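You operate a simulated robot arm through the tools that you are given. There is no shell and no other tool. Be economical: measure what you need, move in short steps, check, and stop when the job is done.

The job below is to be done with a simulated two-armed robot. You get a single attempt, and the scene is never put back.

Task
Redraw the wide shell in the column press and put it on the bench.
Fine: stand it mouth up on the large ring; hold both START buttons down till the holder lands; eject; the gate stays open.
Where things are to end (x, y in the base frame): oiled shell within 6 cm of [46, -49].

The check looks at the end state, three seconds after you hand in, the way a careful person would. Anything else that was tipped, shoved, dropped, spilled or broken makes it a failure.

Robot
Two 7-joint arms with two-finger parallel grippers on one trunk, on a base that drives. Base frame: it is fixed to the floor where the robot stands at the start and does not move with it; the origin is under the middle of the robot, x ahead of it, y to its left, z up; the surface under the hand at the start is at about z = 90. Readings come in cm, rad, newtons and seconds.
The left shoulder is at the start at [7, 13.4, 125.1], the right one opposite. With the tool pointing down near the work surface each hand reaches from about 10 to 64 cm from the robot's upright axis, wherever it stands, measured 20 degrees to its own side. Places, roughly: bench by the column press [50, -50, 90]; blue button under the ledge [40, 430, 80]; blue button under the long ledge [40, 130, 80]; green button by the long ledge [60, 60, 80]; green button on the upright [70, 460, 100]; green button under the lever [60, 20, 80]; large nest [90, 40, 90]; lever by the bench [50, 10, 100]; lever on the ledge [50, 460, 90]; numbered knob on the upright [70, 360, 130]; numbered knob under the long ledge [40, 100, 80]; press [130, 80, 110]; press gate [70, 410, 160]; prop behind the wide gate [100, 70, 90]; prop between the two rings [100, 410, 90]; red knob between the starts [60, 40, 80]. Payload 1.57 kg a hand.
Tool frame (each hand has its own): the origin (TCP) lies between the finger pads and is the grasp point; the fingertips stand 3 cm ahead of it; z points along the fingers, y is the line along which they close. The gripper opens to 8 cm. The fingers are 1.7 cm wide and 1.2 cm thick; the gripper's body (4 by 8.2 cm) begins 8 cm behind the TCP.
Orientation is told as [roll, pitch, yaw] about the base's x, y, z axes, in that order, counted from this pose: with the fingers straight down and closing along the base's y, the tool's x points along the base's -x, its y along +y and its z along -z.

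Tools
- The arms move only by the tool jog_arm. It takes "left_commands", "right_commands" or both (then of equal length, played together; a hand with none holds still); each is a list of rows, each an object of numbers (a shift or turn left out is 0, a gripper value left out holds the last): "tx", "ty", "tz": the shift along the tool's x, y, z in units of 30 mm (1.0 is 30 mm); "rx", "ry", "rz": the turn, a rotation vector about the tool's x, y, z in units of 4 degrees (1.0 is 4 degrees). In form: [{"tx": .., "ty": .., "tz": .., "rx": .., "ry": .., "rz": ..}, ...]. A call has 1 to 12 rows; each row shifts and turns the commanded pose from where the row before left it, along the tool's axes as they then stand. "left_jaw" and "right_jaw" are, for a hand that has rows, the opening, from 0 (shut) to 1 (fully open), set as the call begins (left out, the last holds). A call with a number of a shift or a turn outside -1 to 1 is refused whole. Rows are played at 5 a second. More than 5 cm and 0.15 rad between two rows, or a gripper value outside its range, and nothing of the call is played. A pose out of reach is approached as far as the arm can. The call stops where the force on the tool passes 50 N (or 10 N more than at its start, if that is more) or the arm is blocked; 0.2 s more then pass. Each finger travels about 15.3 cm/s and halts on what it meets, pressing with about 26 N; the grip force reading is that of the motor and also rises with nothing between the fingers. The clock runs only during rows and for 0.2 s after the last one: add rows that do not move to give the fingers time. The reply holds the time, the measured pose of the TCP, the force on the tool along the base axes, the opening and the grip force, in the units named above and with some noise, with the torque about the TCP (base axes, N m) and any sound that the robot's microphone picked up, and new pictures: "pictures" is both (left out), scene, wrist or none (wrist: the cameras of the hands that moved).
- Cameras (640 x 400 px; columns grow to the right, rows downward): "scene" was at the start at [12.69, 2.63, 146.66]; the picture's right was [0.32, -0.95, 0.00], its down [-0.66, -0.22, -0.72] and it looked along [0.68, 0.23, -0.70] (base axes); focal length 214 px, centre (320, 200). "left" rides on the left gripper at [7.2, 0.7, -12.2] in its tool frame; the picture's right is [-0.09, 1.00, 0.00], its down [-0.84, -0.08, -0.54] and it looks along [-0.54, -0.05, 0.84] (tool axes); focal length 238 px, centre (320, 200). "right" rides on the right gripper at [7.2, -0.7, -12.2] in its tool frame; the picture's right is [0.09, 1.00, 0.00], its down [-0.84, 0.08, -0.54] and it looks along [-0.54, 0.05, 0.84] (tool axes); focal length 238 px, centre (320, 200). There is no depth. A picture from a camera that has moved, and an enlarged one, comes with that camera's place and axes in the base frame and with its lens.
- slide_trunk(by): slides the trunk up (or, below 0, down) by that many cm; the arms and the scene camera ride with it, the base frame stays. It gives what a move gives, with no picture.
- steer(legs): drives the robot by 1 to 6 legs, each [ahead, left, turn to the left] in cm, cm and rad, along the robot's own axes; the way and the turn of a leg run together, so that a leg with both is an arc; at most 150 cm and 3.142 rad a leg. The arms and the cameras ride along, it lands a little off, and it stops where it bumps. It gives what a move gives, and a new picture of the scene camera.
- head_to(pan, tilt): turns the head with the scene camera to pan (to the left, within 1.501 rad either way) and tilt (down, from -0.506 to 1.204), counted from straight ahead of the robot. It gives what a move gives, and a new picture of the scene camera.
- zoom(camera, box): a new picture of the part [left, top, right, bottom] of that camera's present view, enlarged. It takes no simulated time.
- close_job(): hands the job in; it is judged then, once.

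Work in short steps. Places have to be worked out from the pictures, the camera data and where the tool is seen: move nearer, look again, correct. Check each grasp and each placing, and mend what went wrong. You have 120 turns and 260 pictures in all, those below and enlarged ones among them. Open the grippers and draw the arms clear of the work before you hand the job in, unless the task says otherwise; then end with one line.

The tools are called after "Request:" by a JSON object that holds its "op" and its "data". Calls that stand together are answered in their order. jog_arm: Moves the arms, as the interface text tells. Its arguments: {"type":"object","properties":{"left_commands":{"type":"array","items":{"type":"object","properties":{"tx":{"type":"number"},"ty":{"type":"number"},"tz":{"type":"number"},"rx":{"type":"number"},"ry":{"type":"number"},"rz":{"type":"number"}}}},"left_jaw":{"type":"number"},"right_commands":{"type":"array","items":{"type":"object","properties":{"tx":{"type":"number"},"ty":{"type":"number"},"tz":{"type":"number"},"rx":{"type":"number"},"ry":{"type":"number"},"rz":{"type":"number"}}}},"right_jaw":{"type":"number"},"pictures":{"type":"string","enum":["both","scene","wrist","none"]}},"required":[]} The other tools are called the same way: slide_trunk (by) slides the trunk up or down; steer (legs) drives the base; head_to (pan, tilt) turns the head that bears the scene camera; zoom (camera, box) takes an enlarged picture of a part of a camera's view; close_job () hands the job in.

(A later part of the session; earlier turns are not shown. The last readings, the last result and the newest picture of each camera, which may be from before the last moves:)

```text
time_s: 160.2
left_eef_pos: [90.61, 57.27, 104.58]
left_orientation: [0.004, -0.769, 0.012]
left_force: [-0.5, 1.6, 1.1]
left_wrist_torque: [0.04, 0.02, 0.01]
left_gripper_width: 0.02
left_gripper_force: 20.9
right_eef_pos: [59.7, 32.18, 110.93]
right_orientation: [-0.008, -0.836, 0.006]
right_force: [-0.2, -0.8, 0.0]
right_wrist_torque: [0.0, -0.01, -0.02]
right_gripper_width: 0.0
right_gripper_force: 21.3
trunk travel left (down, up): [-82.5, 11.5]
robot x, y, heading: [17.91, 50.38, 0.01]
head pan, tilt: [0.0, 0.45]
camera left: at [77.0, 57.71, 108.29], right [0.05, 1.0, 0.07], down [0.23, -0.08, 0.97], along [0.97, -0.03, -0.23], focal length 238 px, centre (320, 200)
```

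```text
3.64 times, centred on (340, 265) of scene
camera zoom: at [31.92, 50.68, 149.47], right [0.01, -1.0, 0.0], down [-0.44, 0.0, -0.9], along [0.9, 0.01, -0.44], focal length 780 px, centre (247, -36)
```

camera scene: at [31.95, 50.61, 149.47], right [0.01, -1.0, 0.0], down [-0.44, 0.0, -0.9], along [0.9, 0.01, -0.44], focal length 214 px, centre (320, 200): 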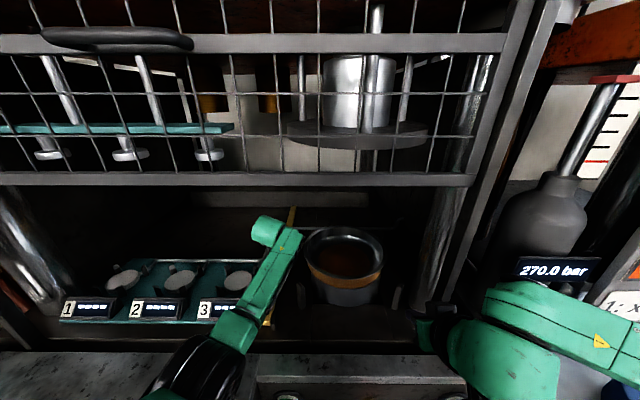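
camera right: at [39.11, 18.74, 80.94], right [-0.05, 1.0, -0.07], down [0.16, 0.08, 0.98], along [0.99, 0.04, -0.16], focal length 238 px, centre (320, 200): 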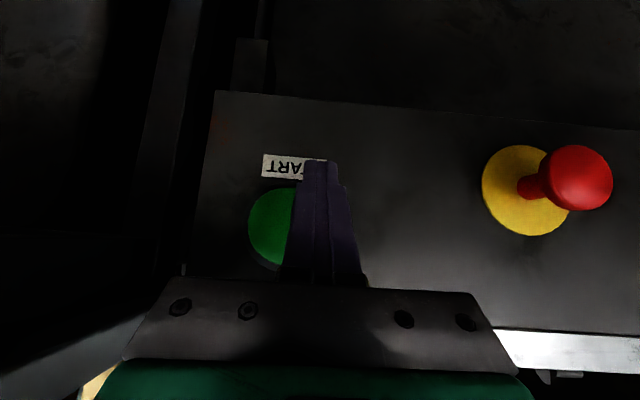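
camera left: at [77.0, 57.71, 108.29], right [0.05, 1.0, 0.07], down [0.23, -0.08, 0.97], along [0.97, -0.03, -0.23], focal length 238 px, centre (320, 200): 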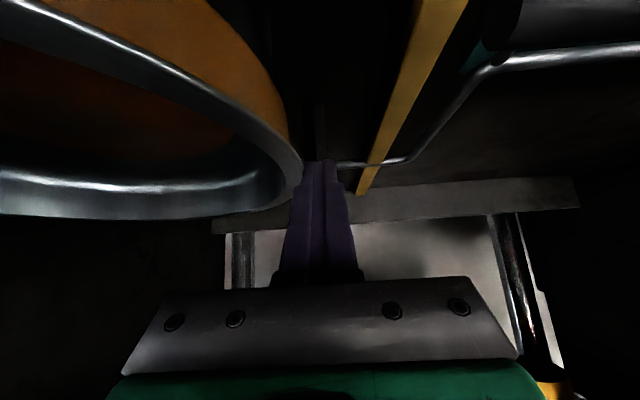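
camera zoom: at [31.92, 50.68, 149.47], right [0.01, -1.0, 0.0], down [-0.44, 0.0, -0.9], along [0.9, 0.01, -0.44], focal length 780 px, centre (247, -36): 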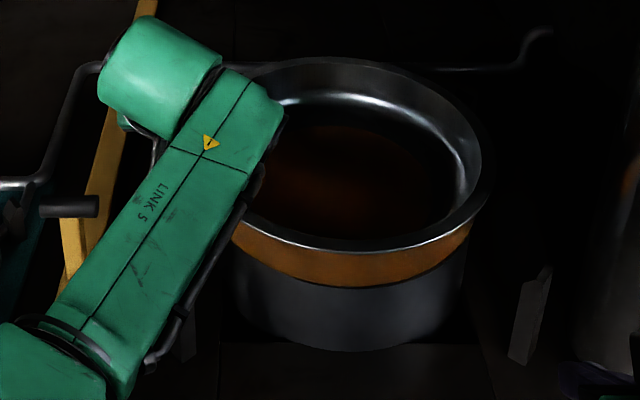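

Contact (1.6 N) and the shell has slid about 0.5 cm. Push 0.4 cm more, then retreat from the rim.

Request:
{"op": "jog_arm", "data": {"left_commands": [{"ty": -0.07}, {"ty": -0.07}, {}], "pictures": "none"}}

Request:
{"op": "jog_arm", "data": {"left_commands": [{"ty": 0.4}, {"ty": 0.8}, {"tx": -0.5, "ty": 0.5, "tz": -0.52}, {"tx": -0.5, "tz": -0.52}, {"tx": -0.5, "tz": -0.52}, {"tx": -0.3, "tz": -0.31}], "pictures": "none"}}

Request:
{"op": "steer", "data": {"legs": [[-40, 0, 0], [0, -12, -0.01]]}}

Request:
{"op": "zoom", "data": {"camera": "scene", "box": [270, 140, 370, 240]}}

```text
time_s: 161.0
left_eef_pos: [90.79, 56.84, 104.55]
left_orientation: [0.003, -0.771, 0.011]
left_force: [0.0, 1.9, 2.5]
left_wrist_torque: [0.0, 0.02, 0.02]
left_gripper_width: 0.0
left_gripper_force: 21.2
right_eef_pos: [59.71, 32.34, 111.03]
right_orientation: [-0.008, -0.838, 0.005]
right_force: [-0.5, 0.4, -0.1]
right_wrist_torque: [0.0, -0.01, -0.01]
right_gripper_width: 0.0
right_gripper_force: 21.1
trunk travel left (down, up): [-82.5, 11.5]
robot x, y, heading: [17.9, 50.69, 0.008]
head pan, tilt: [0.0, 0.45]
```

```text
time_s: 162.4
left_eef_pos: [90.56, 61.79, 112.58]
left_orientation: [0.004, -0.767, 0.012]
left_force: [-0.3, 0.5, 0.3]
left_wrist_torque: [0.01, 0.01, -0.02]
left_gripper_width: 0.0
left_gripper_force: 21.5
right_eef_pos: [59.65, 32.17, 111.01]
right_orientation: [-0.008, -0.836, 0.003]
right_force: [-0.3, 0.0, 0.1]
right_wrist_torque: [-0.03, 0.0, 0.0]
right_gripper_width: 0.0
right_gripper_force: 20.9
trunk travel left (down, up): [-82.5, 11.5]
robot x, y, heading: [17.46, 50.51, 0.007]
head pan, tilt: [0.0, 0.45]
```

```text
time_s: 165.7
left_eef_pos: [50.95, 48.76, 112.52]
left_orientation: [0.001, -0.766, 0.0]
left_force: [0.0, -0.3, -0.2]
left_wrist_torque: [-0.02, 0.01, 0.01]
left_gripper_width: 0.0
left_gripper_force: 20.9
right_eef_pos: [19.66, 19.62, 111.06]
right_orientation: [-0.011, -0.836, -0.008]
right_force: [-0.3, 0.7, 0.1]
right_wrist_torque: [0.0, 0.05, -0.01]
right_gripper_width: 0.0
right_gripper_force: 21.3
trunk travel left (down, up): [-82.5, 11.5]
robot x, y, heading: [-21.92, 37.94, -0.002]
head pan, tilt: [0.0, 0.45]
camera scene: at [-7.86, 38.4, 149.47], right [-0.01, -1.0, 0.0], down [-0.43, 0.0, -0.9], along [0.9, -0.01, -0.43], focal length 214 px, centre (320, 200)
```

scene: 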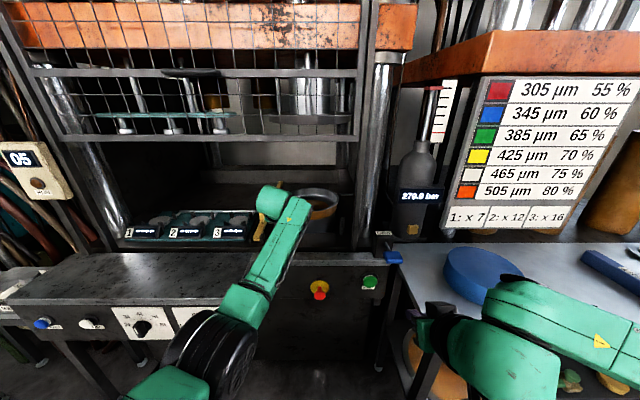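

```text
4.00 times, centred on (320, 190) of scene
camera zoom: at [-7.86, 38.4, 149.47], right [-0.01, -1.0, 0.0], down [-0.43, 0.0, -0.9], along [0.9, -0.01, -0.43], focal length 858 px, centre (320, 240)
```

zoom: 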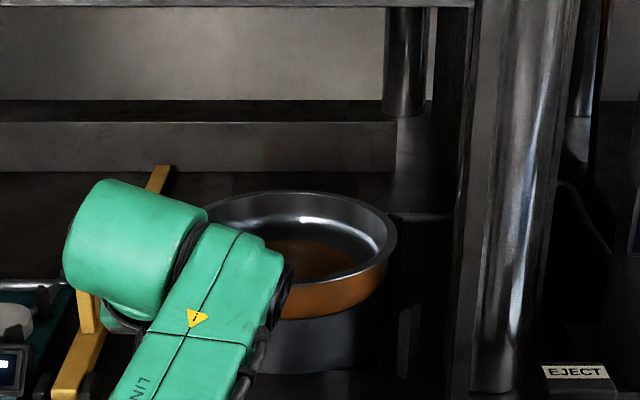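

The shell is now well aligned. Next set up for the buttons: back up slightly, lower the trunk, and bring the hands in front of both STARTs (45° pitch for both this time).

Request:
{"op": "steer", "data": {"legs": [[-6, 0, 0]]}}

Request:
{"op": "slide_trunk", "data": {"by": -31}}

Request:
{"op": "jog_arm", "data": {"left_commands": [{"ty": 0.43}, {"ty": 0.43}, {"ty": 0.43}, {"ty": 0.43}, {"ty": 0.43}, {"ty": 0.43}, {"ty": 0.43}, {"ty": 0.43}], "right_commands": [{"tx": -0.73, "ty": -0.11, "tz": 0.8}, {"tx": -0.73, "ty": -0.11, "tz": 0.8}, {"tx": -0.73, "ty": -0.11, "tz": 0.8}, {"tx": -0.73, "ty": -0.11, "tz": 0.8}, {"tx": -0.73, "ty": -0.11, "tz": 0.8}, {"tx": -0.73, "ty": -0.11, "tz": 0.8}, {"tx": -0.73, "ty": -0.11, "tz": 0.8}, {"tx": -0.73, "ty": -0.11, "tz": 0.8}]}}

```text
time_s: 166.7
left_eef_pos: [45.6, 48.56, 112.09]
left_orientation: [0.003, -0.761, -0.003]
left_force: [0.0, -0.2, -0.6]
left_wrist_torque: [-0.03, 0.01, 0.01]
left_gripper_width: 0.02
left_gripper_force: 21.2
right_eef_pos: [14.43, 19.36, 110.83]
right_orientation: [-0.008, -0.83, -0.011]
right_force: [-0.3, 0.4, -0.1]
right_wrist_torque: [-0.01, -0.02, -0.03]
right_gripper_width: 0.0
right_gripper_force: 21.4
trunk travel left (down, up): [-82.5, 11.5]
robot x, y, heading: [-27.87, 38.3, -0.007]
head pan, tilt: [0.0, 0.45]
camera scene: at [-12.89, 38.16, 149.37], right [-0.01, -1.0, 0.0], down [-0.44, 0.0, -0.9], along [0.9, -0.01, -0.44], focal length 214 px, centre (320, 200)
```

scene: 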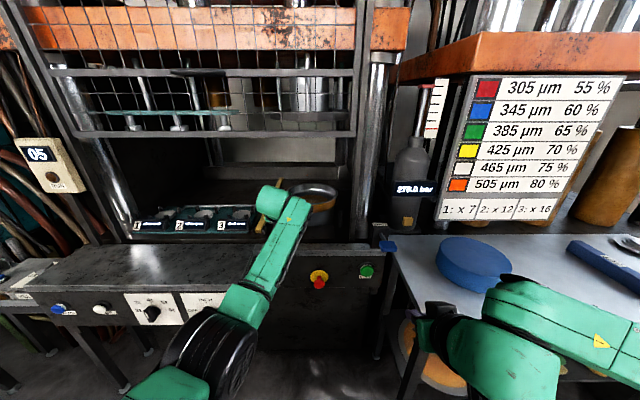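

```text
time_s: 169.8
left_eef_pos: [45.07, 48.5, 81.55]
left_orientation: [0.003, -0.767, 0.0]
left_force: [-0.5, -0.3, 0.5]
left_wrist_torque: [-0.02, -0.02, 0.0]
left_gripper_width: 0.01
left_gripper_force: 21.8
right_eef_pos: [13.83, 19.3, 80.07]
right_orientation: [-0.008, -0.835, -0.01]
right_force: [0.1, 1.3, -0.1]
right_wrist_torque: [0.01, -0.01, 0.01]
right_gripper_width: 0.0
right_gripper_force: 21.3
trunk travel left (down, up): [-51.5, 42.5]
robot x, y, heading: [-27.68, 38.36, -0.006]
head pan, tilt: [0.0, 0.45]
```

```text
time_s: 171.6
left_eef_pos: [45.2, 59.02, 81.49]
left_orientation: [0.004, -0.768, -0.001]
left_force: [-0.3, 0.1, 0.8]
left_wrist_torque: [-0.03, -0.01, 0.02]
left_gripper_width: 0.01
left_gripper_force: 21.8
right_eef_pos: [39.86, 16.02, 80.09]
right_orientation: [-0.01, -0.836, -0.01]
right_force: [0.6, -0.3, -0.8]
right_wrist_torque: [0.02, 0.01, 0.02]
right_gripper_width: 0.01
right_gripper_force: 21.1
trunk travel left (down, up): [-51.5, 42.5]
robot x, y, heading: [-27.76, 38.17, -0.008]
head pan, tilt: [0.0, 0.45]
camera scene: at [-13.6, 38.21, 118.45], right [-0.01, -1.0, 0.0], down [-0.44, 0.0, -0.9], along [0.9, -0.01, -0.44], focal length 214 px, centre (320, 200)
camera right: at [26.08, 15.65, 82.83], right [-0.05, 1.0, -0.07], down [0.16, 0.08, 0.98], along [0.99, 0.03, -0.16], focal length 238 px, centre (320, 200)
camera left: at [31.61, 59.65, 85.26], right [0.07, 1.0, 0.07], down [0.23, -0.08, 0.97], along [0.97, -0.05, -0.23], focal length 238 px, centre (320, 200)
```

scene: 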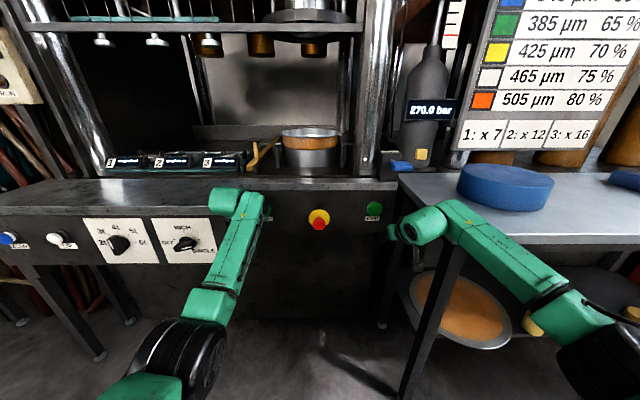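
right: 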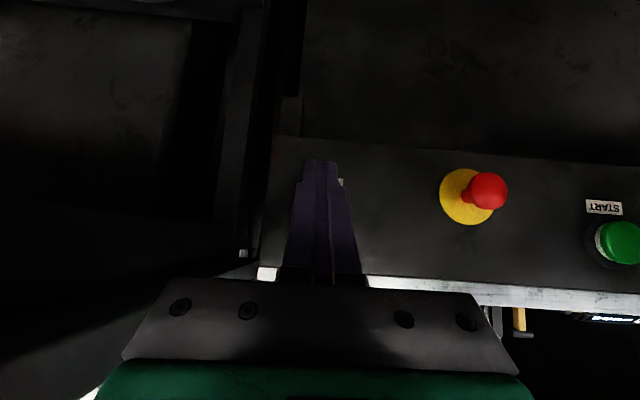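
left: 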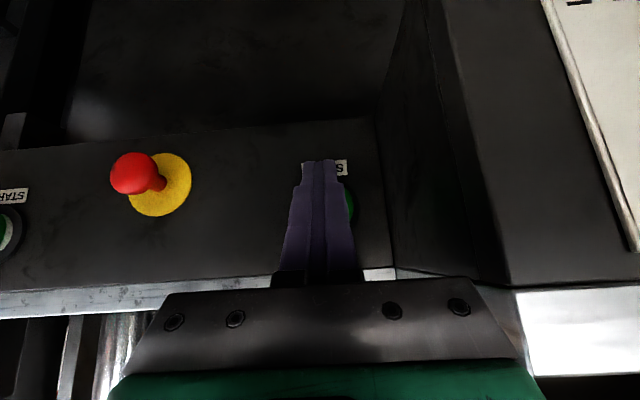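

Small corrections: both hands 0.6 cm to +y, right hand up 1.3 cm, left pulled back 6 cm. Then drive forward so the tips stop about 2–3 cm from the buttons.

Request:
{"op": "jog_arm", "data": {"left_commands": [{"tx": 0.72, "ty": 0.1, "tz": -0.695}, {"tx": 0.72, "ty": 0.1, "tz": -0.695}], "right_commands": [{"tx": -0.16, "ty": 0.1, "tz": -0.145}, {"tx": -0.16, "ty": 0.1, "tz": -0.145}], "pictures": "none"}}

Request:
{"op": "steer", "data": {"legs": [[13, 0, 0.008]]}}

Request:
{"op": "zoom", "data": {"camera": "scene", "box": [200, 160, 440, 310]}}

Request:
{"op": "zoom", "data": {"camera": "right", "box": [160, 80, 480, 300]}}

Request:
{"op": "zoom", "data": {"camera": "left", "box": [160, 80, 480, 300]}}

```text
time_s: 172.2
left_eef_pos: [39.21, 59.66, 81.59]
left_orientation: [0.003, -0.769, -0.002]
left_force: [-0.5, 0.8, -0.4]
left_wrist_torque: [0.03, -0.01, -0.02]
left_gripper_width: 0.0
left_gripper_force: 21.6
right_eef_pos: [39.83, 16.59, 81.41]
right_orientation: [-0.007, -0.835, -0.011]
right_force: [-0.4, 0.6, 0.0]
right_wrist_torque: [0.03, 0.01, 0.01]
right_gripper_width: 0.03
right_gripper_force: 21.4
trunk travel left (down, up): [-51.5, 42.5]
robot x, y, heading: [-27.49, 38.14, -0.008]
head pan, tilt: [0.0, 0.45]
```

```text
time_s: 173.4
left_eef_pos: [52.12, 60.19, 81.59]
left_orientation: [0.004, -0.766, 0.007]
left_force: [1.3, -0.6, -0.3]
left_wrist_torque: [0.0, -0.01, -0.02]
left_gripper_width: 0.0
left_gripper_force: 21.3
right_eef_pos: [53.02, 17.17, 81.3]
right_orientation: [-0.009, -0.836, -0.003]
right_force: [0.6, 0.1, -0.4]
right_wrist_torque: [-0.04, 0.02, -0.01]
right_gripper_width: 0.0
right_gripper_force: 21.3
trunk travel left (down, up): [-51.5, 42.5]
robot x, y, heading: [-14.91, 38.27, 0.003]
head pan, tilt: [0.0, 0.45]
camera scene: at [-0.58, 38.24, 118.46], right [0.0, -1.0, 0.0], down [-0.44, 0.0, -0.9], along [0.9, 0.0, -0.44], focal length 214 px, centre (320, 200)
```

scene: 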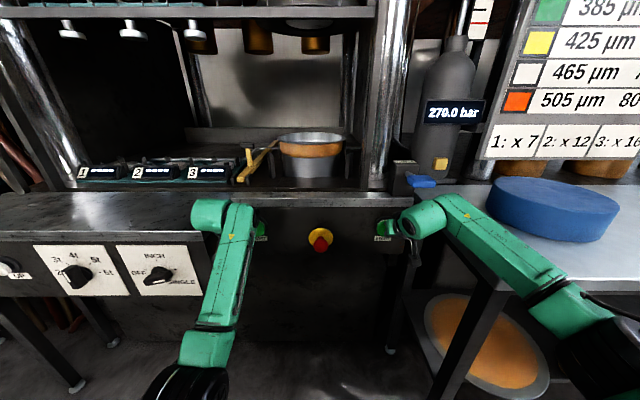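

```text
2.67 times, centred on (320, 235) of scene
camera zoom: at [-0.58, 38.24, 118.46], right [0.0, -1.0, 0.0], down [-0.44, 0.0, -0.9], along [0.9, 0.0, -0.44], focal length 572 px, centre (320, 107)
```

zoom: 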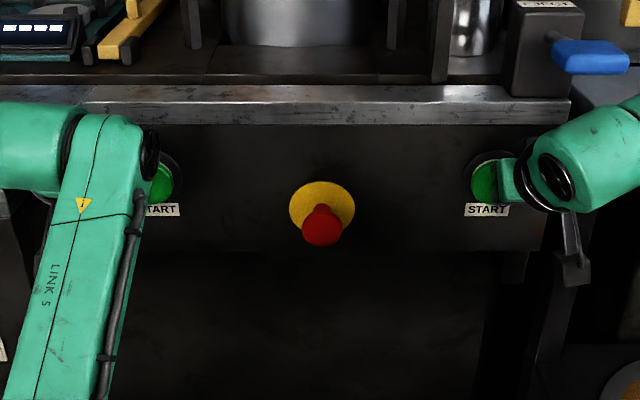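

```text
1.82 times, centred on (320, 190) of right
camera zoom: at [39.26, 16.69, 84.24], right [-0.05, 1.0, -0.07], down [0.16, 0.08, 0.98], along [0.99, 0.04, -0.16], focal length 433 px, centre (320, 218)
```

zoom: 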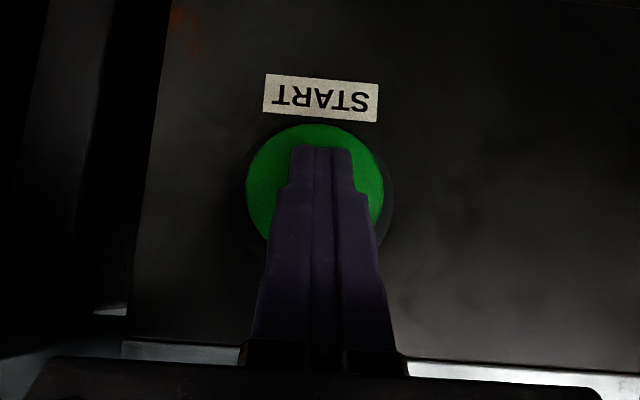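

```text
1.82 times, centred on (320, 190) of left
camera zoom: at [38.51, 60.69, 85.16], right [0.06, 1.0, 0.07], down [0.23, -0.08, 0.97], along [0.97, -0.04, -0.23], focal length 433 px, centre (320, 218)
```

zoom: 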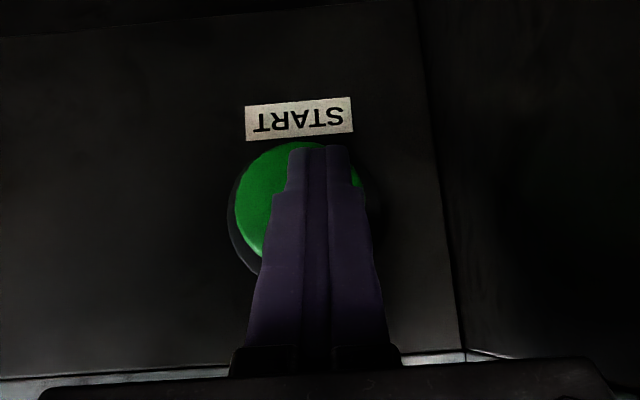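

Right finger is dead centre; left needs −0.6 cm in y. I'll approach to just short of contact with both.

Request:
{"op": "jog_arm", "data": {"left_commands": [{"tx": -0.33, "ty": -0.1, "tz": 0.32}, {"tx": -0.33, "ty": -0.1, "tz": 0.32}, {}], "right_commands": [{"tx": -0.21, "tz": 0.23}, {"tx": -0.21, "tz": 0.23}, {}], "pictures": "wrist"}}

```text
time_s: 174.2
left_eef_pos: [54.8, 59.72, 81.44]
left_orientation: [0.002, -0.767, 0.006]
left_force: [-2.9, 1.0, 1.2]
left_wrist_torque: [0.02, 0.04, 0.01]
left_gripper_width: 0.01
left_gripper_force: 21.3
right_eef_pos: [55.04, 17.19, 81.41]
right_orientation: [-0.008, -0.837, -0.002]
right_force: [-3.4, -0.3, -0.7]
right_wrist_torque: [-0.07, 0.08, 0.01]
right_gripper_width: 0.0
right_gripper_force: 21.0
trunk travel left (down, up): [-51.5, 42.5]
robot x, y, heading: [-14.8, 38.41, 0.004]
head pan, tilt: [0.0, 0.45]
heard: click, click
camera right: at [41.11, 16.66, 84.18], right [-0.05, 1.0, -0.07], down [0.16, 0.08, 0.98], along [0.99, 0.04, -0.16], focal length 238 px, centre (320, 200)
camera left: at [41.26, 60.2, 85.14], right [0.06, 1.0, 0.07], down [0.23, -0.08, 0.97], along [0.97, -0.04, -0.23], focal length 238 px, centre (320, 200)
```

right: 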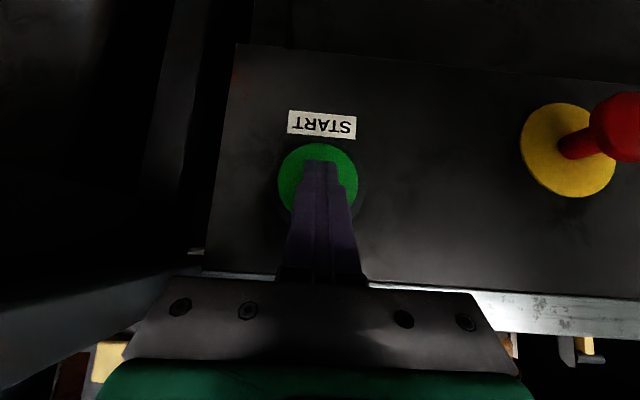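
left: 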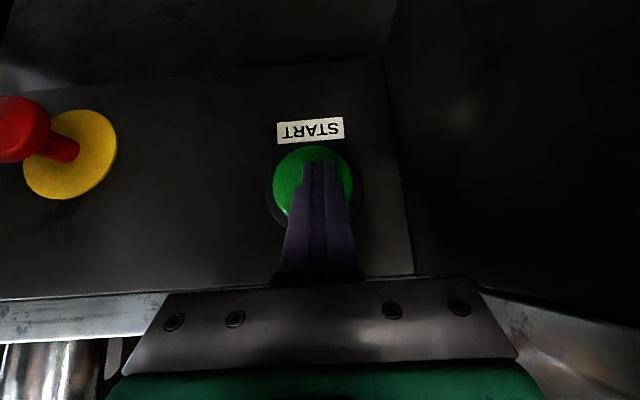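

Two clicks: both buttons are down together. I'll press a touch deeper and keep holding, watching the press.

Request:
{"op": "jog_arm", "data": {"left_commands": [{"tx": -0.07, "tz": 0.07}, {}, {}, {}, {}, {}, {}, {}, {}, {}], "right_commands": [{"tx": -0.067, "tz": 0.074}, {}, {}, {}, {}, {}, {}, {}, {}, {}], "pictures": "scene"}}

```text
time_s: 176.4
left_eef_pos: [55.15, 59.72, 81.44]
left_orientation: [0.004, -0.768, 0.005]
left_force: [-3.7, -0.7, -1.3]
left_wrist_torque: [-0.01, 0.09, -0.03]
left_gripper_width: 0.0
left_gripper_force: 21.5
right_eef_pos: [55.17, 17.09, 81.46]
right_orientation: [-0.009, -0.836, -0.003]
right_force: [-4.8, 1.0, -2.6]
right_wrist_torque: [0.02, 0.12, 0.01]
right_gripper_width: 0.0
right_gripper_force: 21.7
trunk travel left (down, up): [-51.5, 42.5]
robot x, y, heading: [-14.92, 38.3, -0.002]
head pan, tilt: [0.0, 0.45]
camera scene: at [-0.77, 38.24, 118.48], right [0.0, -1.0, 0.0], down [-0.43, 0.0, -0.9], along [0.9, 0.0, -0.43], focal length 214 px, centre (320, 200)
```

scene: 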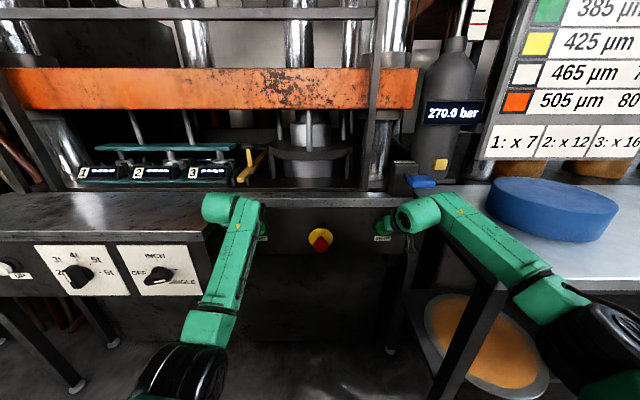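

The platen is coming down and the holder is on the shell. Keep holding.

Request:
{"op": "jog_arm", "data": {"left_commands": [{}, {}, {}, {}, {}, {}, {}], "right_commands": [{}, {}, {}, {}, {}, {}, {}], "pictures": "scene"}}

Request:
{"op": "zoom", "data": {"camera": "scene", "box": [230, 100, 370, 200]}}

```text
time_s: 178.0
left_eef_pos: [55.15, 59.59, 81.59]
left_orientation: [0.004, -0.77, 0.004]
left_force: [-3.8, -1.4, -1.1]
left_wrist_torque: [0.01, 0.07, -0.03]
left_gripper_width: 0.02
left_gripper_force: 21.8
right_eef_pos: [55.13, 17.08, 81.42]
right_orientation: [-0.009, -0.839, -0.002]
right_force: [-6.4, 0.7, -1.6]
right_wrist_torque: [0.02, 0.09, 0.04]
right_gripper_width: 0.0
right_gripper_force: 20.9
trunk travel left (down, up): [-51.5, 42.5]
robot x, y, heading: [-14.55, 38.23, -0.002]
head pan, tilt: [0.0, 0.45]
camera scene: at [-0.77, 38.24, 118.48], right [0.0, -1.0, 0.0], down [-0.43, 0.0, -0.9], along [0.9, 0.0, -0.43], focal length 214 px, centre (320, 200)
```

scene: 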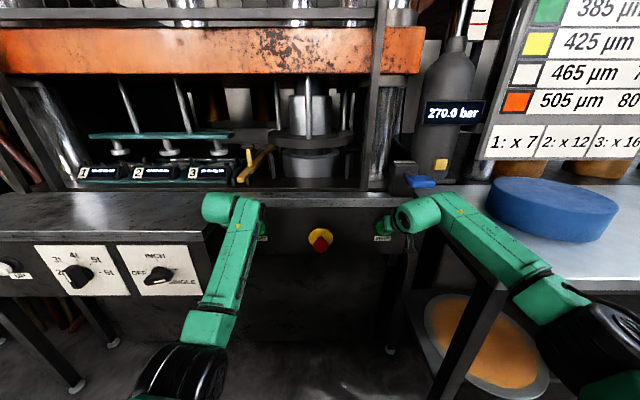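

```text
4.00 times, centred on (300, 150) of scene
camera zoom: at [-0.77, 38.24, 118.48], right [0.0, -1.0, 0.0], down [-0.43, 0.0, -0.9], along [0.9, 0.0, -0.43], focal length 858 px, centre (400, 400)
```

zoom: 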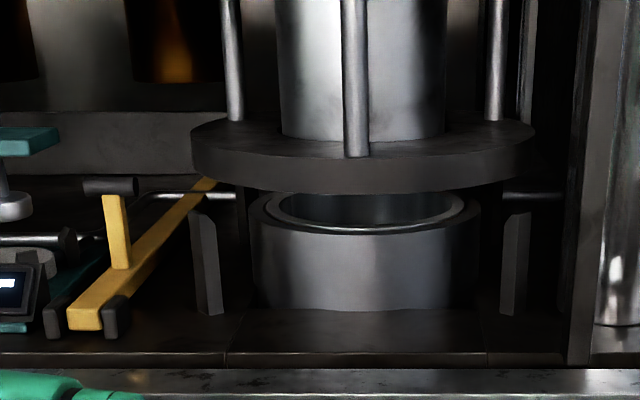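

The stroke is done: the shell has been drawn down into the ring and the ram is rising. Wait a little, then release the buttons.

Request:
{"op": "jog_arm", "data": {"left_commands": [{}, {}, {}, {}, {}, {}, {}, {}, {}, {}], "right_commands": [{}, {}, {}, {}, {}, {}, {}, {}, {}, {}], "pictures": "none"}}

Request:
{"op": "jog_arm", "data": {"left_commands": [{"tx": 0.48, "tz": -0.46}, {"tx": 0.72, "tz": -0.695}], "right_commands": [{"tx": 0.45, "tz": -0.49}, {"tx": 0.67, "tz": -0.74}], "pictures": "scene"}}

Request:
{"op": "zoom", "data": {"camera": "scene", "box": [230, 100, 450, 200]}}

```text
time_s: 180.2
left_eef_pos: [55.05, 59.63, 81.54]
left_orientation: [0.005, -0.768, 0.006]
left_force: [-3.8, 0.2, -1.5]
left_wrist_torque: [-0.03, 0.06, 0.0]
left_gripper_width: 0.01
left_gripper_force: 21.1
right_eef_pos: [55.23, 17.07, 81.45]
right_orientation: [-0.008, -0.838, -0.004]
right_force: [-5.8, 0.6, -1.7]
right_wrist_torque: [0.03, 0.1, 0.01]
right_gripper_width: 0.0
right_gripper_force: 21.2
trunk travel left (down, up): [-51.5, 42.5]
robot x, y, heading: [-14.69, 37.67, 0.003]
head pan, tilt: [0.0, 0.45]
```

```text
time_s: 180.8
left_eef_pos: [49.76, 59.5, 81.59]
left_orientation: [0.003, -0.769, 0.005]
left_force: [-0.3, -0.5, 0.7]
left_wrist_torque: [-0.02, 0.0, 0.01]
left_gripper_width: 0.0
left_gripper_force: 20.7
right_eef_pos: [50.05, 17.42, 81.71]
right_orientation: [-0.007, -0.837, -0.003]
right_force: [-0.5, 0.5, 0.1]
right_wrist_torque: [-0.03, 0.02, 0.01]
right_gripper_width: 0.0
right_gripper_force: 20.7
trunk travel left (down, up): [-51.5, 42.5]
robot x, y, heading: [-14.87, 38.17, 0.005]
head pan, tilt: [0.0, 0.45]
camera scene: at [-0.83, 38.21, 118.5], right [0.0, -1.0, 0.0], down [-0.43, 0.0, -0.9], along [0.9, 0.0, -0.43], focal length 214 px, centre (320, 200)
```

scene: 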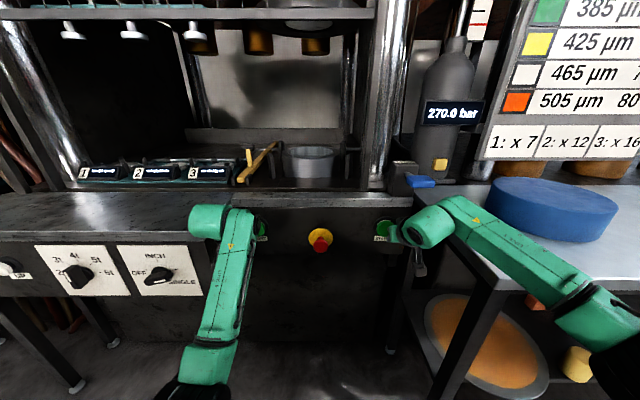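

```text
2.91 times, centred on (340, 150) of scene
camera zoom: at [-0.83, 38.21, 118.5], right [0.0, -1.0, 0.0], down [-0.43, 0.0, -0.9], along [0.9, 0.0, -0.43], focal length 624 px, centre (262, 346)
```

zoom: 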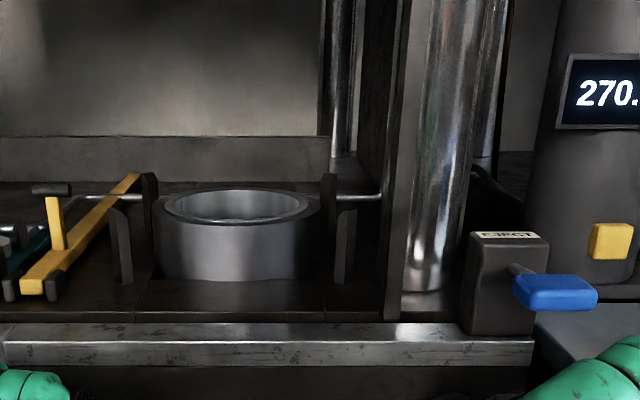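

Ram is back up and the gate stays open. Now the EJECT lever: blue handle at about (52, 11.7, 98.6). I'll back off, raise the trunk, and bring the right hand over it.

Request:
{"op": "steer", "data": {"legs": [[-14, 0, 0]]}}

Request:
{"op": "slide_trunk", "data": {"by": 31}}

Request:
{"op": "head_to", "data": {"pan": -0.35, "tilt": 0.55}}

Request:
{"op": "zoom", "data": {"camera": "scene", "box": [200, 100, 440, 250]}}

Request:
{"op": "zoom", "data": {"camera": "right", "box": [0, 0, 640, 400]}}

```text
time_s: 182.2
left_eef_pos: [35.83, 59.37, 81.41]
left_orientation: [0.004, -0.767, 0.005]
left_force: [-1.7, -0.3, -0.1]
left_wrist_torque: [0.01, 0.03, 0.0]
left_gripper_width: 0.0
left_gripper_force: 21.0
right_eef_pos: [36.0, 17.2, 81.64]
right_orientation: [-0.009, -0.837, -0.002]
right_force: [0.0, -0.7, -0.8]
right_wrist_torque: [0.02, -0.03, -0.01]
right_gripper_width: 0.02
right_gripper_force: 21.6
trunk travel left (down, up): [-51.5, 42.5]
robot x, y, heading: [-28.84, 37.83, 0.001]
head pan, tilt: [0.0, 0.45]
camera scene: at [-14.71, 38.2, 118.47], right [0.0, -1.0, 0.0], down [-0.43, 0.0, -0.9], along [0.9, 0.0, -0.43], focal length 214 px, centre (320, 200)
```

scene: 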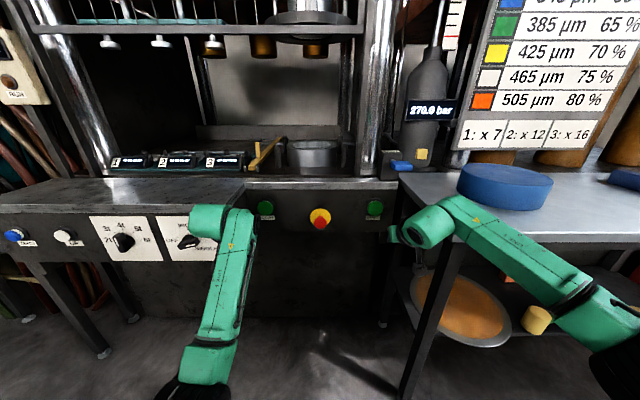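

```text
time_s: 185.2
left_eef_pos: [35.94, 59.27, 112.37]
left_orientation: [0.004, -0.767, 0.003]
left_force: [-0.5, 0.1, 0.2]
left_wrist_torque: [0.02, 0.01, -0.02]
left_gripper_width: 0.0
left_gripper_force: 21.4
right_eef_pos: [36.15, 17.15, 112.5]
right_orientation: [-0.008, -0.836, -0.005]
right_force: [-0.6, -0.3, 0.2]
right_wrist_torque: [-0.01, 0.04, 0.01]
right_gripper_width: 0.03
right_gripper_force: 21.8
trunk travel left (down, up): [-82.5, 11.5]
robot x, y, heading: [-28.81, 38.27, 0.001]
head pan, tilt: [0.0, 0.45]
```

```text
time_s: 186.1
left_eef_pos: [35.88, 59.33, 112.43]
left_orientation: [0.005, -0.766, 0.005]
left_force: [0.0, 0.5, 0.2]
left_wrist_torque: [0.0, 0.02, 0.0]
left_gripper_width: 0.02
left_gripper_force: 21.0
right_eef_pos: [36.19, 17.2, 112.57]
right_orientation: [-0.01, -0.836, -0.003]
right_force: [-0.4, -0.3, 0.2]
right_wrist_torque: [0.03, 0.01, 0.0]
right_gripper_width: 0.0
right_gripper_force: 21.4
trunk travel left (down, up): [-82.5, 11.5]
robot x, y, heading: [-29.06, 38.34, 0.001]
head pan, tilt: [-0.351, 0.55]
camera scene: at [-15.38, 35.13, 148.56], right [-0.34, -0.94, 0.0], down [-0.49, 0.18, -0.85], along [0.8, -0.29, -0.52], focal length 214 px, centre (320, 200)
```

scene: 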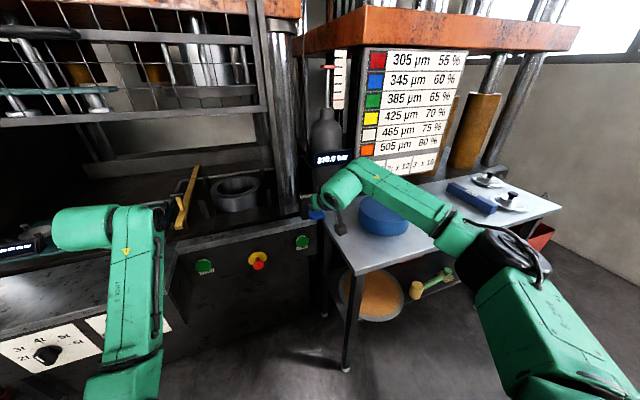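

```text
2.67 times, centred on (320, 175) of scene
camera zoom: at [-15.38, 35.13, 148.56], right [-0.34, -0.94, 0.0], down [-0.49, 0.18, -0.85], along [0.8, -0.29, -0.52], focal length 572 px, centre (320, 267)
```

zoom: 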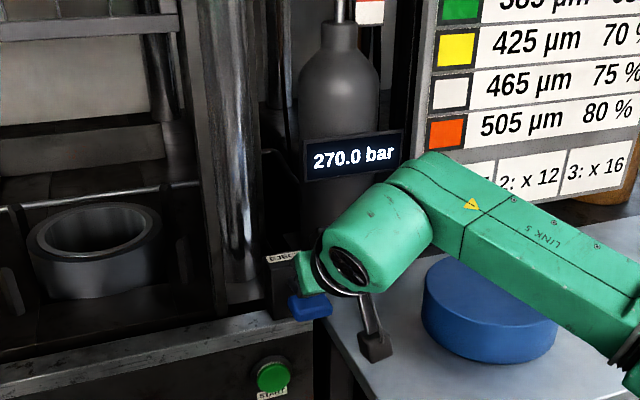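

```text
1.00 times, centred on (320, 200) of right (not enlarged: the box is as wide or as high as the picture)
camera zoom: at [22.27, 16.72, 115.41], right [-0.05, 1.0, -0.07], down [0.16, 0.08, 0.98], along [0.99, 0.04, -0.16], focal length 238 px, centre (320, 200)
```

zoom: 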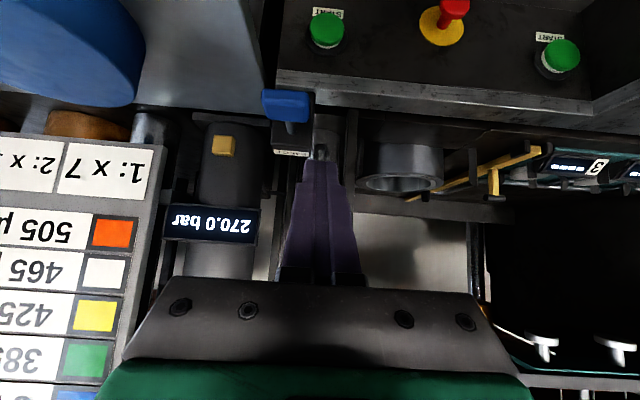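

Lever handle triangulates to (49.5, 12.9, 99.6). Drive 9 cm ahead and place the right fingertips above it.

Request:
{"op": "steer", "data": {"legs": [[9, 0, 0]]}}

Request:
{"op": "jog_arm", "data": {"right_commands": [{"tx": 0.095, "ty": -0.48, "tz": 0.49}, {"tx": 0.095, "ty": -0.48, "tz": 0.49}, {"tx": 0.095, "ty": -0.48, "tz": 0.49}], "pictures": "both"}}

```text
time_s: 187.2
left_eef_pos: [44.4, 59.36, 112.74]
left_orientation: [0.003, -0.772, 0.006]
left_force: [-0.4, -0.2, -0.2]
left_wrist_torque: [0.02, 0.02, -0.02]
left_gripper_width: 0.0
left_gripper_force: 21.5
right_eef_pos: [44.66, 17.34, 112.88]
right_orientation: [-0.009, -0.84, -0.001]
right_force: [-0.8, -0.1, 0.5]
right_wrist_torque: [-0.01, 0.02, 0.01]
right_gripper_width: 0.0
right_gripper_force: 21.0
trunk travel left (down, up): [-82.5, 11.5]
robot x, y, heading: [-19.48, 38.68, -0.0]
head pan, tilt: [-0.351, 0.55]
camera scene: at [-6.9, 35.15, 148.61], right [-0.34, -0.94, 0.0], down [-0.49, 0.18, -0.85], along [0.8, -0.29, -0.52], focal length 214 px, centre (320, 200)
```

scene: 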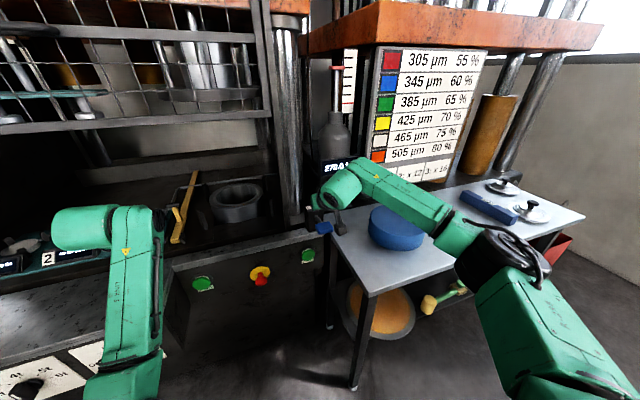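

```text
time_s: 188.0
left_eef_pos: [45.02, 59.43, 112.39]
left_orientation: [0.002, -0.767, 0.005]
left_force: [0.3, -0.6, 0.3]
left_wrist_torque: [0.0, 0.03, 0.01]
left_gripper_width: 0.01
left_gripper_force: 21.3
right_eef_pos: [47.74, 12.85, 108.68]
right_orientation: [-0.009, -0.835, -0.001]
right_force: [0.8, 0.6, -0.2]
right_wrist_torque: [-0.01, -0.03, 0.02]
right_gripper_width: 0.0
right_gripper_force: 21.0
trunk travel left (down, up): [-82.5, 11.5]
robot x, y, heading: [-19.88, 38.31, 0.003]
head pan, tilt: [-0.351, 0.55]
camera scene: at [-6.27, 35.1, 148.54], right [-0.34, -0.94, 0.0], down [-0.49, 0.18, -0.85], along [0.8, -0.29, -0.52], focal length 214 px, centre (320, 200)
camera right: at [33.9, 12.32, 111.65], right [-0.05, 1.0, -0.07], down [0.16, 0.08, 0.98], along [0.99, 0.04, -0.16], focal length 238 px, centre (320, 200)
```

scene: 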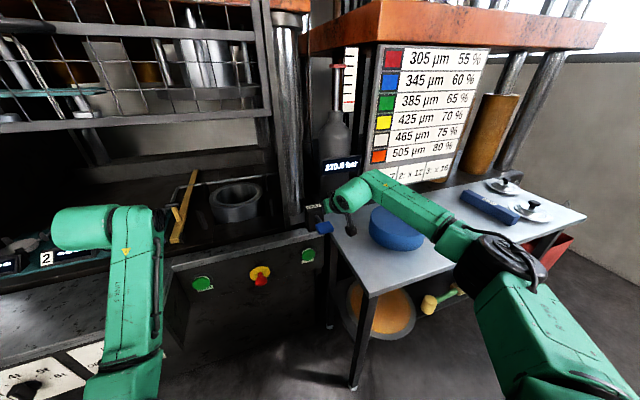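
right: 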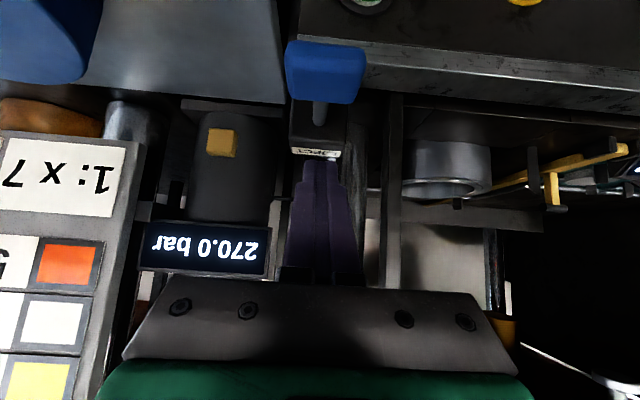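

The handle is straight below the tips. Lower 4 cm, then press in 0.8 cm steps, listening.

Request:
{"op": "jog_arm", "data": {"right_commands": [{"tx": 0.33, "tz": 0.3}, {"tx": 0.33, "tz": 0.3}, {"tx": 0.33, "tz": 0.3}], "pictures": "none"}}

Request:
{"op": "jog_arm", "data": {"right_commands": [{"tx": 0.2, "tz": 0.18}, {"tx": 0.2, "tz": 0.18}, {"tx": 0.2, "tz": 0.18}, {}], "pictures": "both"}}

```text
time_s: 188.8
left_eef_pos: [44.78, 59.45, 112.48]
left_orientation: [0.003, -0.769, 0.007]
left_force: [0.3, 0.6, 0.0]
left_wrist_torque: [0.01, -0.02, -0.03]
left_gripper_width: 0.02
left_gripper_force: 21.4
right_eef_pos: [47.5, 12.78, 104.96]
right_orientation: [-0.008, -0.836, -0.001]
right_force: [-0.6, 0.8, 0.6]
right_wrist_torque: [-0.02, 0.01, -0.01]
right_gripper_width: 0.0
right_gripper_force: 21.5
trunk travel left (down, up): [-82.5, 11.5]
robot x, y, heading: [-19.5, 38.34, -0.001]
head pan, tilt: [-0.351, 0.55]
```

```text
time_s: 189.8
left_eef_pos: [44.73, 59.45, 112.34]
left_orientation: [0.005, -0.768, 0.007]
left_force: [0.2, 0.7, 0.3]
left_wrist_torque: [0.0, -0.04, 0.0]
left_gripper_width: 0.0
left_gripper_force: 21.5
right_eef_pos: [47.75, 12.78, 102.6]
right_orientation: [-0.009, -0.837, -0.002]
right_force: [-0.7, 0.5, -0.2]
right_wrist_torque: [0.01, -0.03, -0.03]
right_gripper_width: 0.0
right_gripper_force: 21.4
trunk travel left (down, up): [-82.5, 11.5]
robot x, y, heading: [-19.77, 38.36, 0.002]
head pan, tilt: [-0.351, 0.55]
camera scene: at [-6.49, 35.15, 148.56], right [-0.34, -0.94, 0.0], down [-0.49, 0.18, -0.85], along [0.8, -0.29, -0.52], focal length 214 px, centre (320, 200)
camera right: at [33.84, 12.51, 105.43], right [-0.05, 1.0, -0.07], down [0.16, 0.08, 0.98], along [0.99, 0.04, -0.16], focal length 238 px, centre (320, 200)
```

scene: 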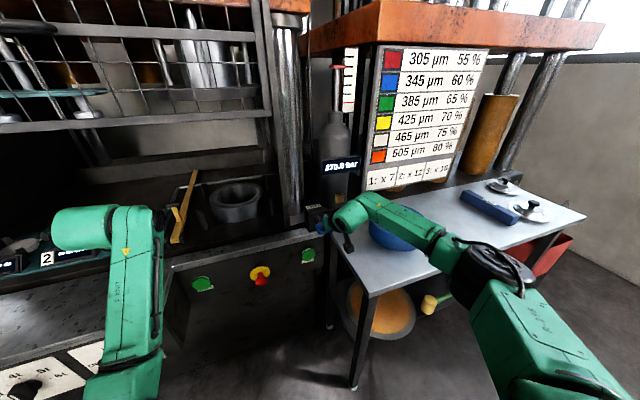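
right: 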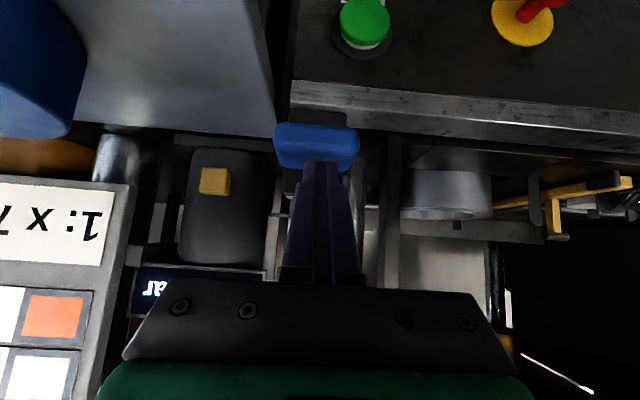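

No contact yet; handle centre is at z≈99. Continue down in small steps.

Request:
{"op": "jog_arm", "data": {"right_commands": [{"tx": 0.15, "tz": 0.135}, {"tx": 0.15, "tz": 0.135}, {"tx": 0.15, "tz": 0.135}, {}], "pictures": "none"}}

Request:
{"op": "jog_arm", "data": {"right_commands": [{"tx": 0.15, "tz": 0.135}, {"tx": 0.15, "tz": 0.135}, {"tx": 0.15, "tz": 0.135}, {}], "pictures": "both"}}

```text
time_s: 190.8
left_eef_pos: [44.58, 59.6, 112.48]
left_orientation: [0.002, -0.772, 0.006]
left_force: [-0.2, 0.1, 0.1]
left_wrist_torque: [-0.01, 0.01, 0.02]
left_gripper_width: 0.01
left_gripper_force: 21.7
right_eef_pos: [47.62, 13.09, 100.87]
right_orientation: [-0.009, -0.838, -0.002]
right_force: [-1.9, -0.8, 3.7]
right_wrist_torque: [-0.03, 0.01, -0.03]
right_gripper_width: 0.0
right_gripper_force: 21.4
trunk travel left (down, up): [-82.5, 11.5]
robot x, y, heading: [-19.96, 37.9, 0.003]
head pan, tilt: [-0.351, 0.55]
```

```text
time_s: 191.8
left_eef_pos: [44.6, 59.55, 112.54]
left_orientation: [0.004, -0.767, 0.007]
left_force: [-0.5, 0.5, 0.3]
left_wrist_torque: [0.01, 0.0, -0.01]
left_gripper_width: 0.02
left_gripper_force: 21.4
right_eef_pos: [47.63, 12.88, 98.87]
right_orientation: [-0.011, -0.837, -0.001]
right_force: [0.0, 0.2, 5.3]
right_wrist_torque: [-0.01, -0.13, 0.02]
right_gripper_width: 0.01
right_gripper_force: 21.1
trunk travel left (down, up): [-82.5, 11.5]
robot x, y, heading: [-19.6, 38.2, 0.005]
head pan, tilt: [-0.351, 0.55]
camera scene: at [-6.62, 35.23, 148.58], right [-0.34, -0.94, 0.0], down [-0.49, 0.18, -0.85], along [0.8, -0.29, -0.52], focal length 214 px, centre (320, 200)
camera right: at [33.74, 12.51, 101.74], right [-0.05, 1.0, -0.07], down [0.16, 0.08, 0.98], along [0.99, 0.04, -0.16], focal length 238 px, centre (320, 200)
```

scene: 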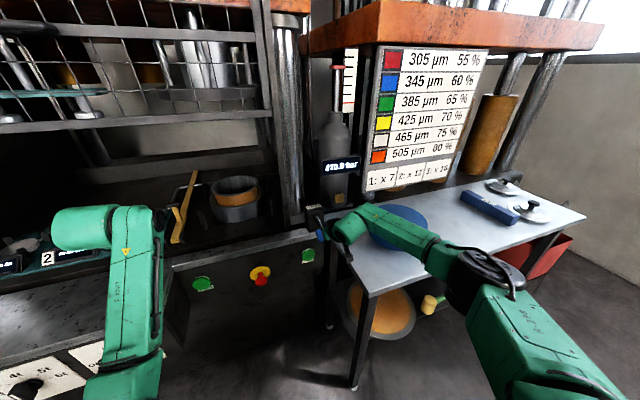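
right: 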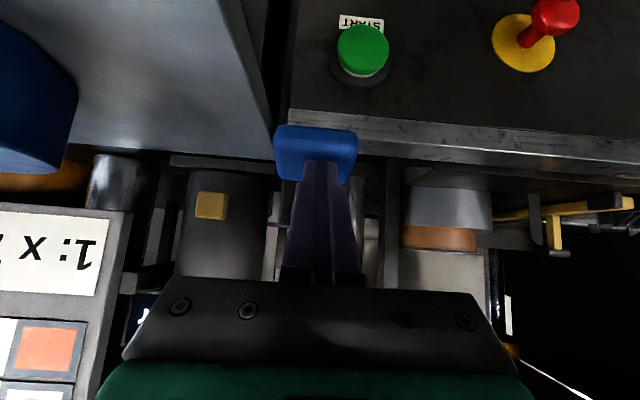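

The shell is rising out of the ring as the lever goes down. Keep pressing to full travel.

Request:
{"op": "jog_arm", "data": {"right_commands": [{"tx": 0.15, "tz": 0.135}, {"tx": 0.15, "tz": 0.135}, {"tx": 0.15, "tz": 0.135}, {"tx": 0.15, "tz": 0.135}, {}, {}], "pictures": "scene"}}

Request:
{"op": "zoom", "data": {"camera": "scene", "box": [160, 130, 360, 270]}}

```text
time_s: 193.2
left_eef_pos: [44.28, 59.61, 112.75]
left_orientation: [0.001, -0.772, 0.007]
left_force: [0.1, 0.3, 0.3]
left_wrist_torque: [-0.02, 0.04, 0.01]
left_gripper_width: 0.01
left_gripper_force: 21.2
right_eef_pos: [47.31, 13.02, 97.16]
right_orientation: [-0.009, -0.847, -0.004]
right_force: [-0.8, -2.6, 25.8]
right_wrist_torque: [-0.06, -0.44, -0.03]
right_gripper_width: 0.0
right_gripper_force: 21.5
trunk travel left (down, up): [-82.5, 11.5]
robot x, y, heading: [-20.13, 37.8, 0.005]
head pan, tilt: [-0.351, 0.55]
camera scene: at [-7.23, 35.32, 148.65], right [-0.34, -0.94, 0.0], down [-0.49, 0.18, -0.86], along [0.8, -0.29, -0.52], focal length 214 px, centre (320, 200)
```

scene: 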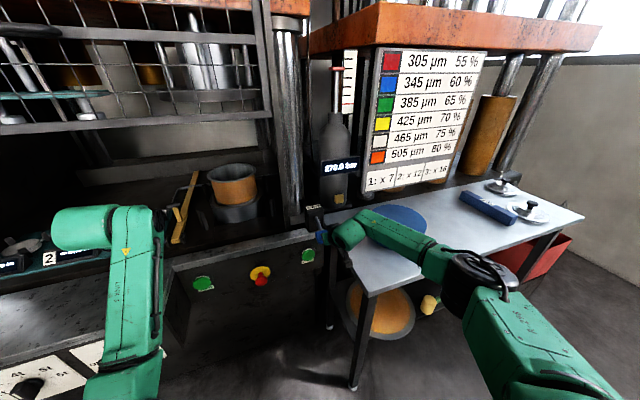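

```text
2.86 times, centred on (260, 200) of scene
camera zoom: at [-7.23, 35.32, 148.65], right [-0.34, -0.94, 0.0], down [-0.49, 0.18, -0.86], along [0.8, -0.29, -0.52], focal length 613 px, centre (491, 200)
```

zoom: 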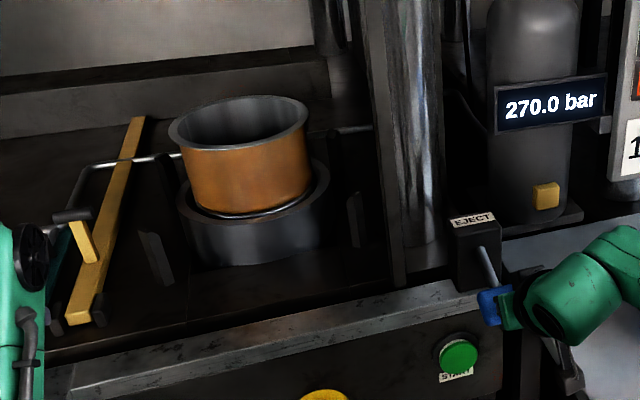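

Fully ejected: a clean, deeper cup stands on top of the ring. Lift off the lever and see whether the shell stays up.

Request:
{"op": "jog_arm", "data": {"right_commands": [{"tx": -0.25, "tz": -0.225}, {"tx": -0.25, "tz": -0.225}, {"tx": -0.5, "tz": -0.45}, {"tx": -0.5, "tz": -0.45}, {"tx": -0.5, "tz": -0.45}, {"tx": -0.5, "tz": -0.45}], "pictures": "none"}}

Request:
{"op": "zoom", "data": {"camera": "scene", "box": [160, 130, 360, 270]}}

```text
time_s: 194.6
left_eef_pos: [44.75, 59.41, 112.46]
left_orientation: [0.002, -0.768, 0.007]
left_force: [0.1, -0.8, -0.5]
left_wrist_torque: [-0.01, 0.0, 0.01]
left_gripper_width: 0.0
left_gripper_force: 21.0
right_eef_pos: [47.62, 12.85, 106.53]
right_orientation: [-0.009, -0.837, -0.001]
right_force: [-0.2, 0.4, 0.0]
right_wrist_torque: [0.01, 0.01, 0.03]
right_gripper_width: 0.0
right_gripper_force: 21.4
trunk travel left (down, up): [-82.5, 11.5]
robot x, y, heading: [-19.4, 38.23, -0.002]
head pan, tilt: [-0.351, 0.55]
```

```text
2.86 times, centred on (260, 200) of scene
camera zoom: at [-6.55, 35.2, 148.56], right [-0.34, -0.94, 0.0], down [-0.49, 0.18, -0.85], along [0.8, -0.29, -0.52], focal length 613 px, centre (491, 200)
```

zoom: 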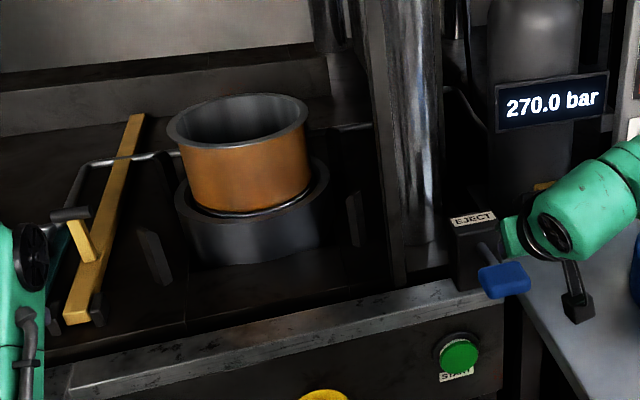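

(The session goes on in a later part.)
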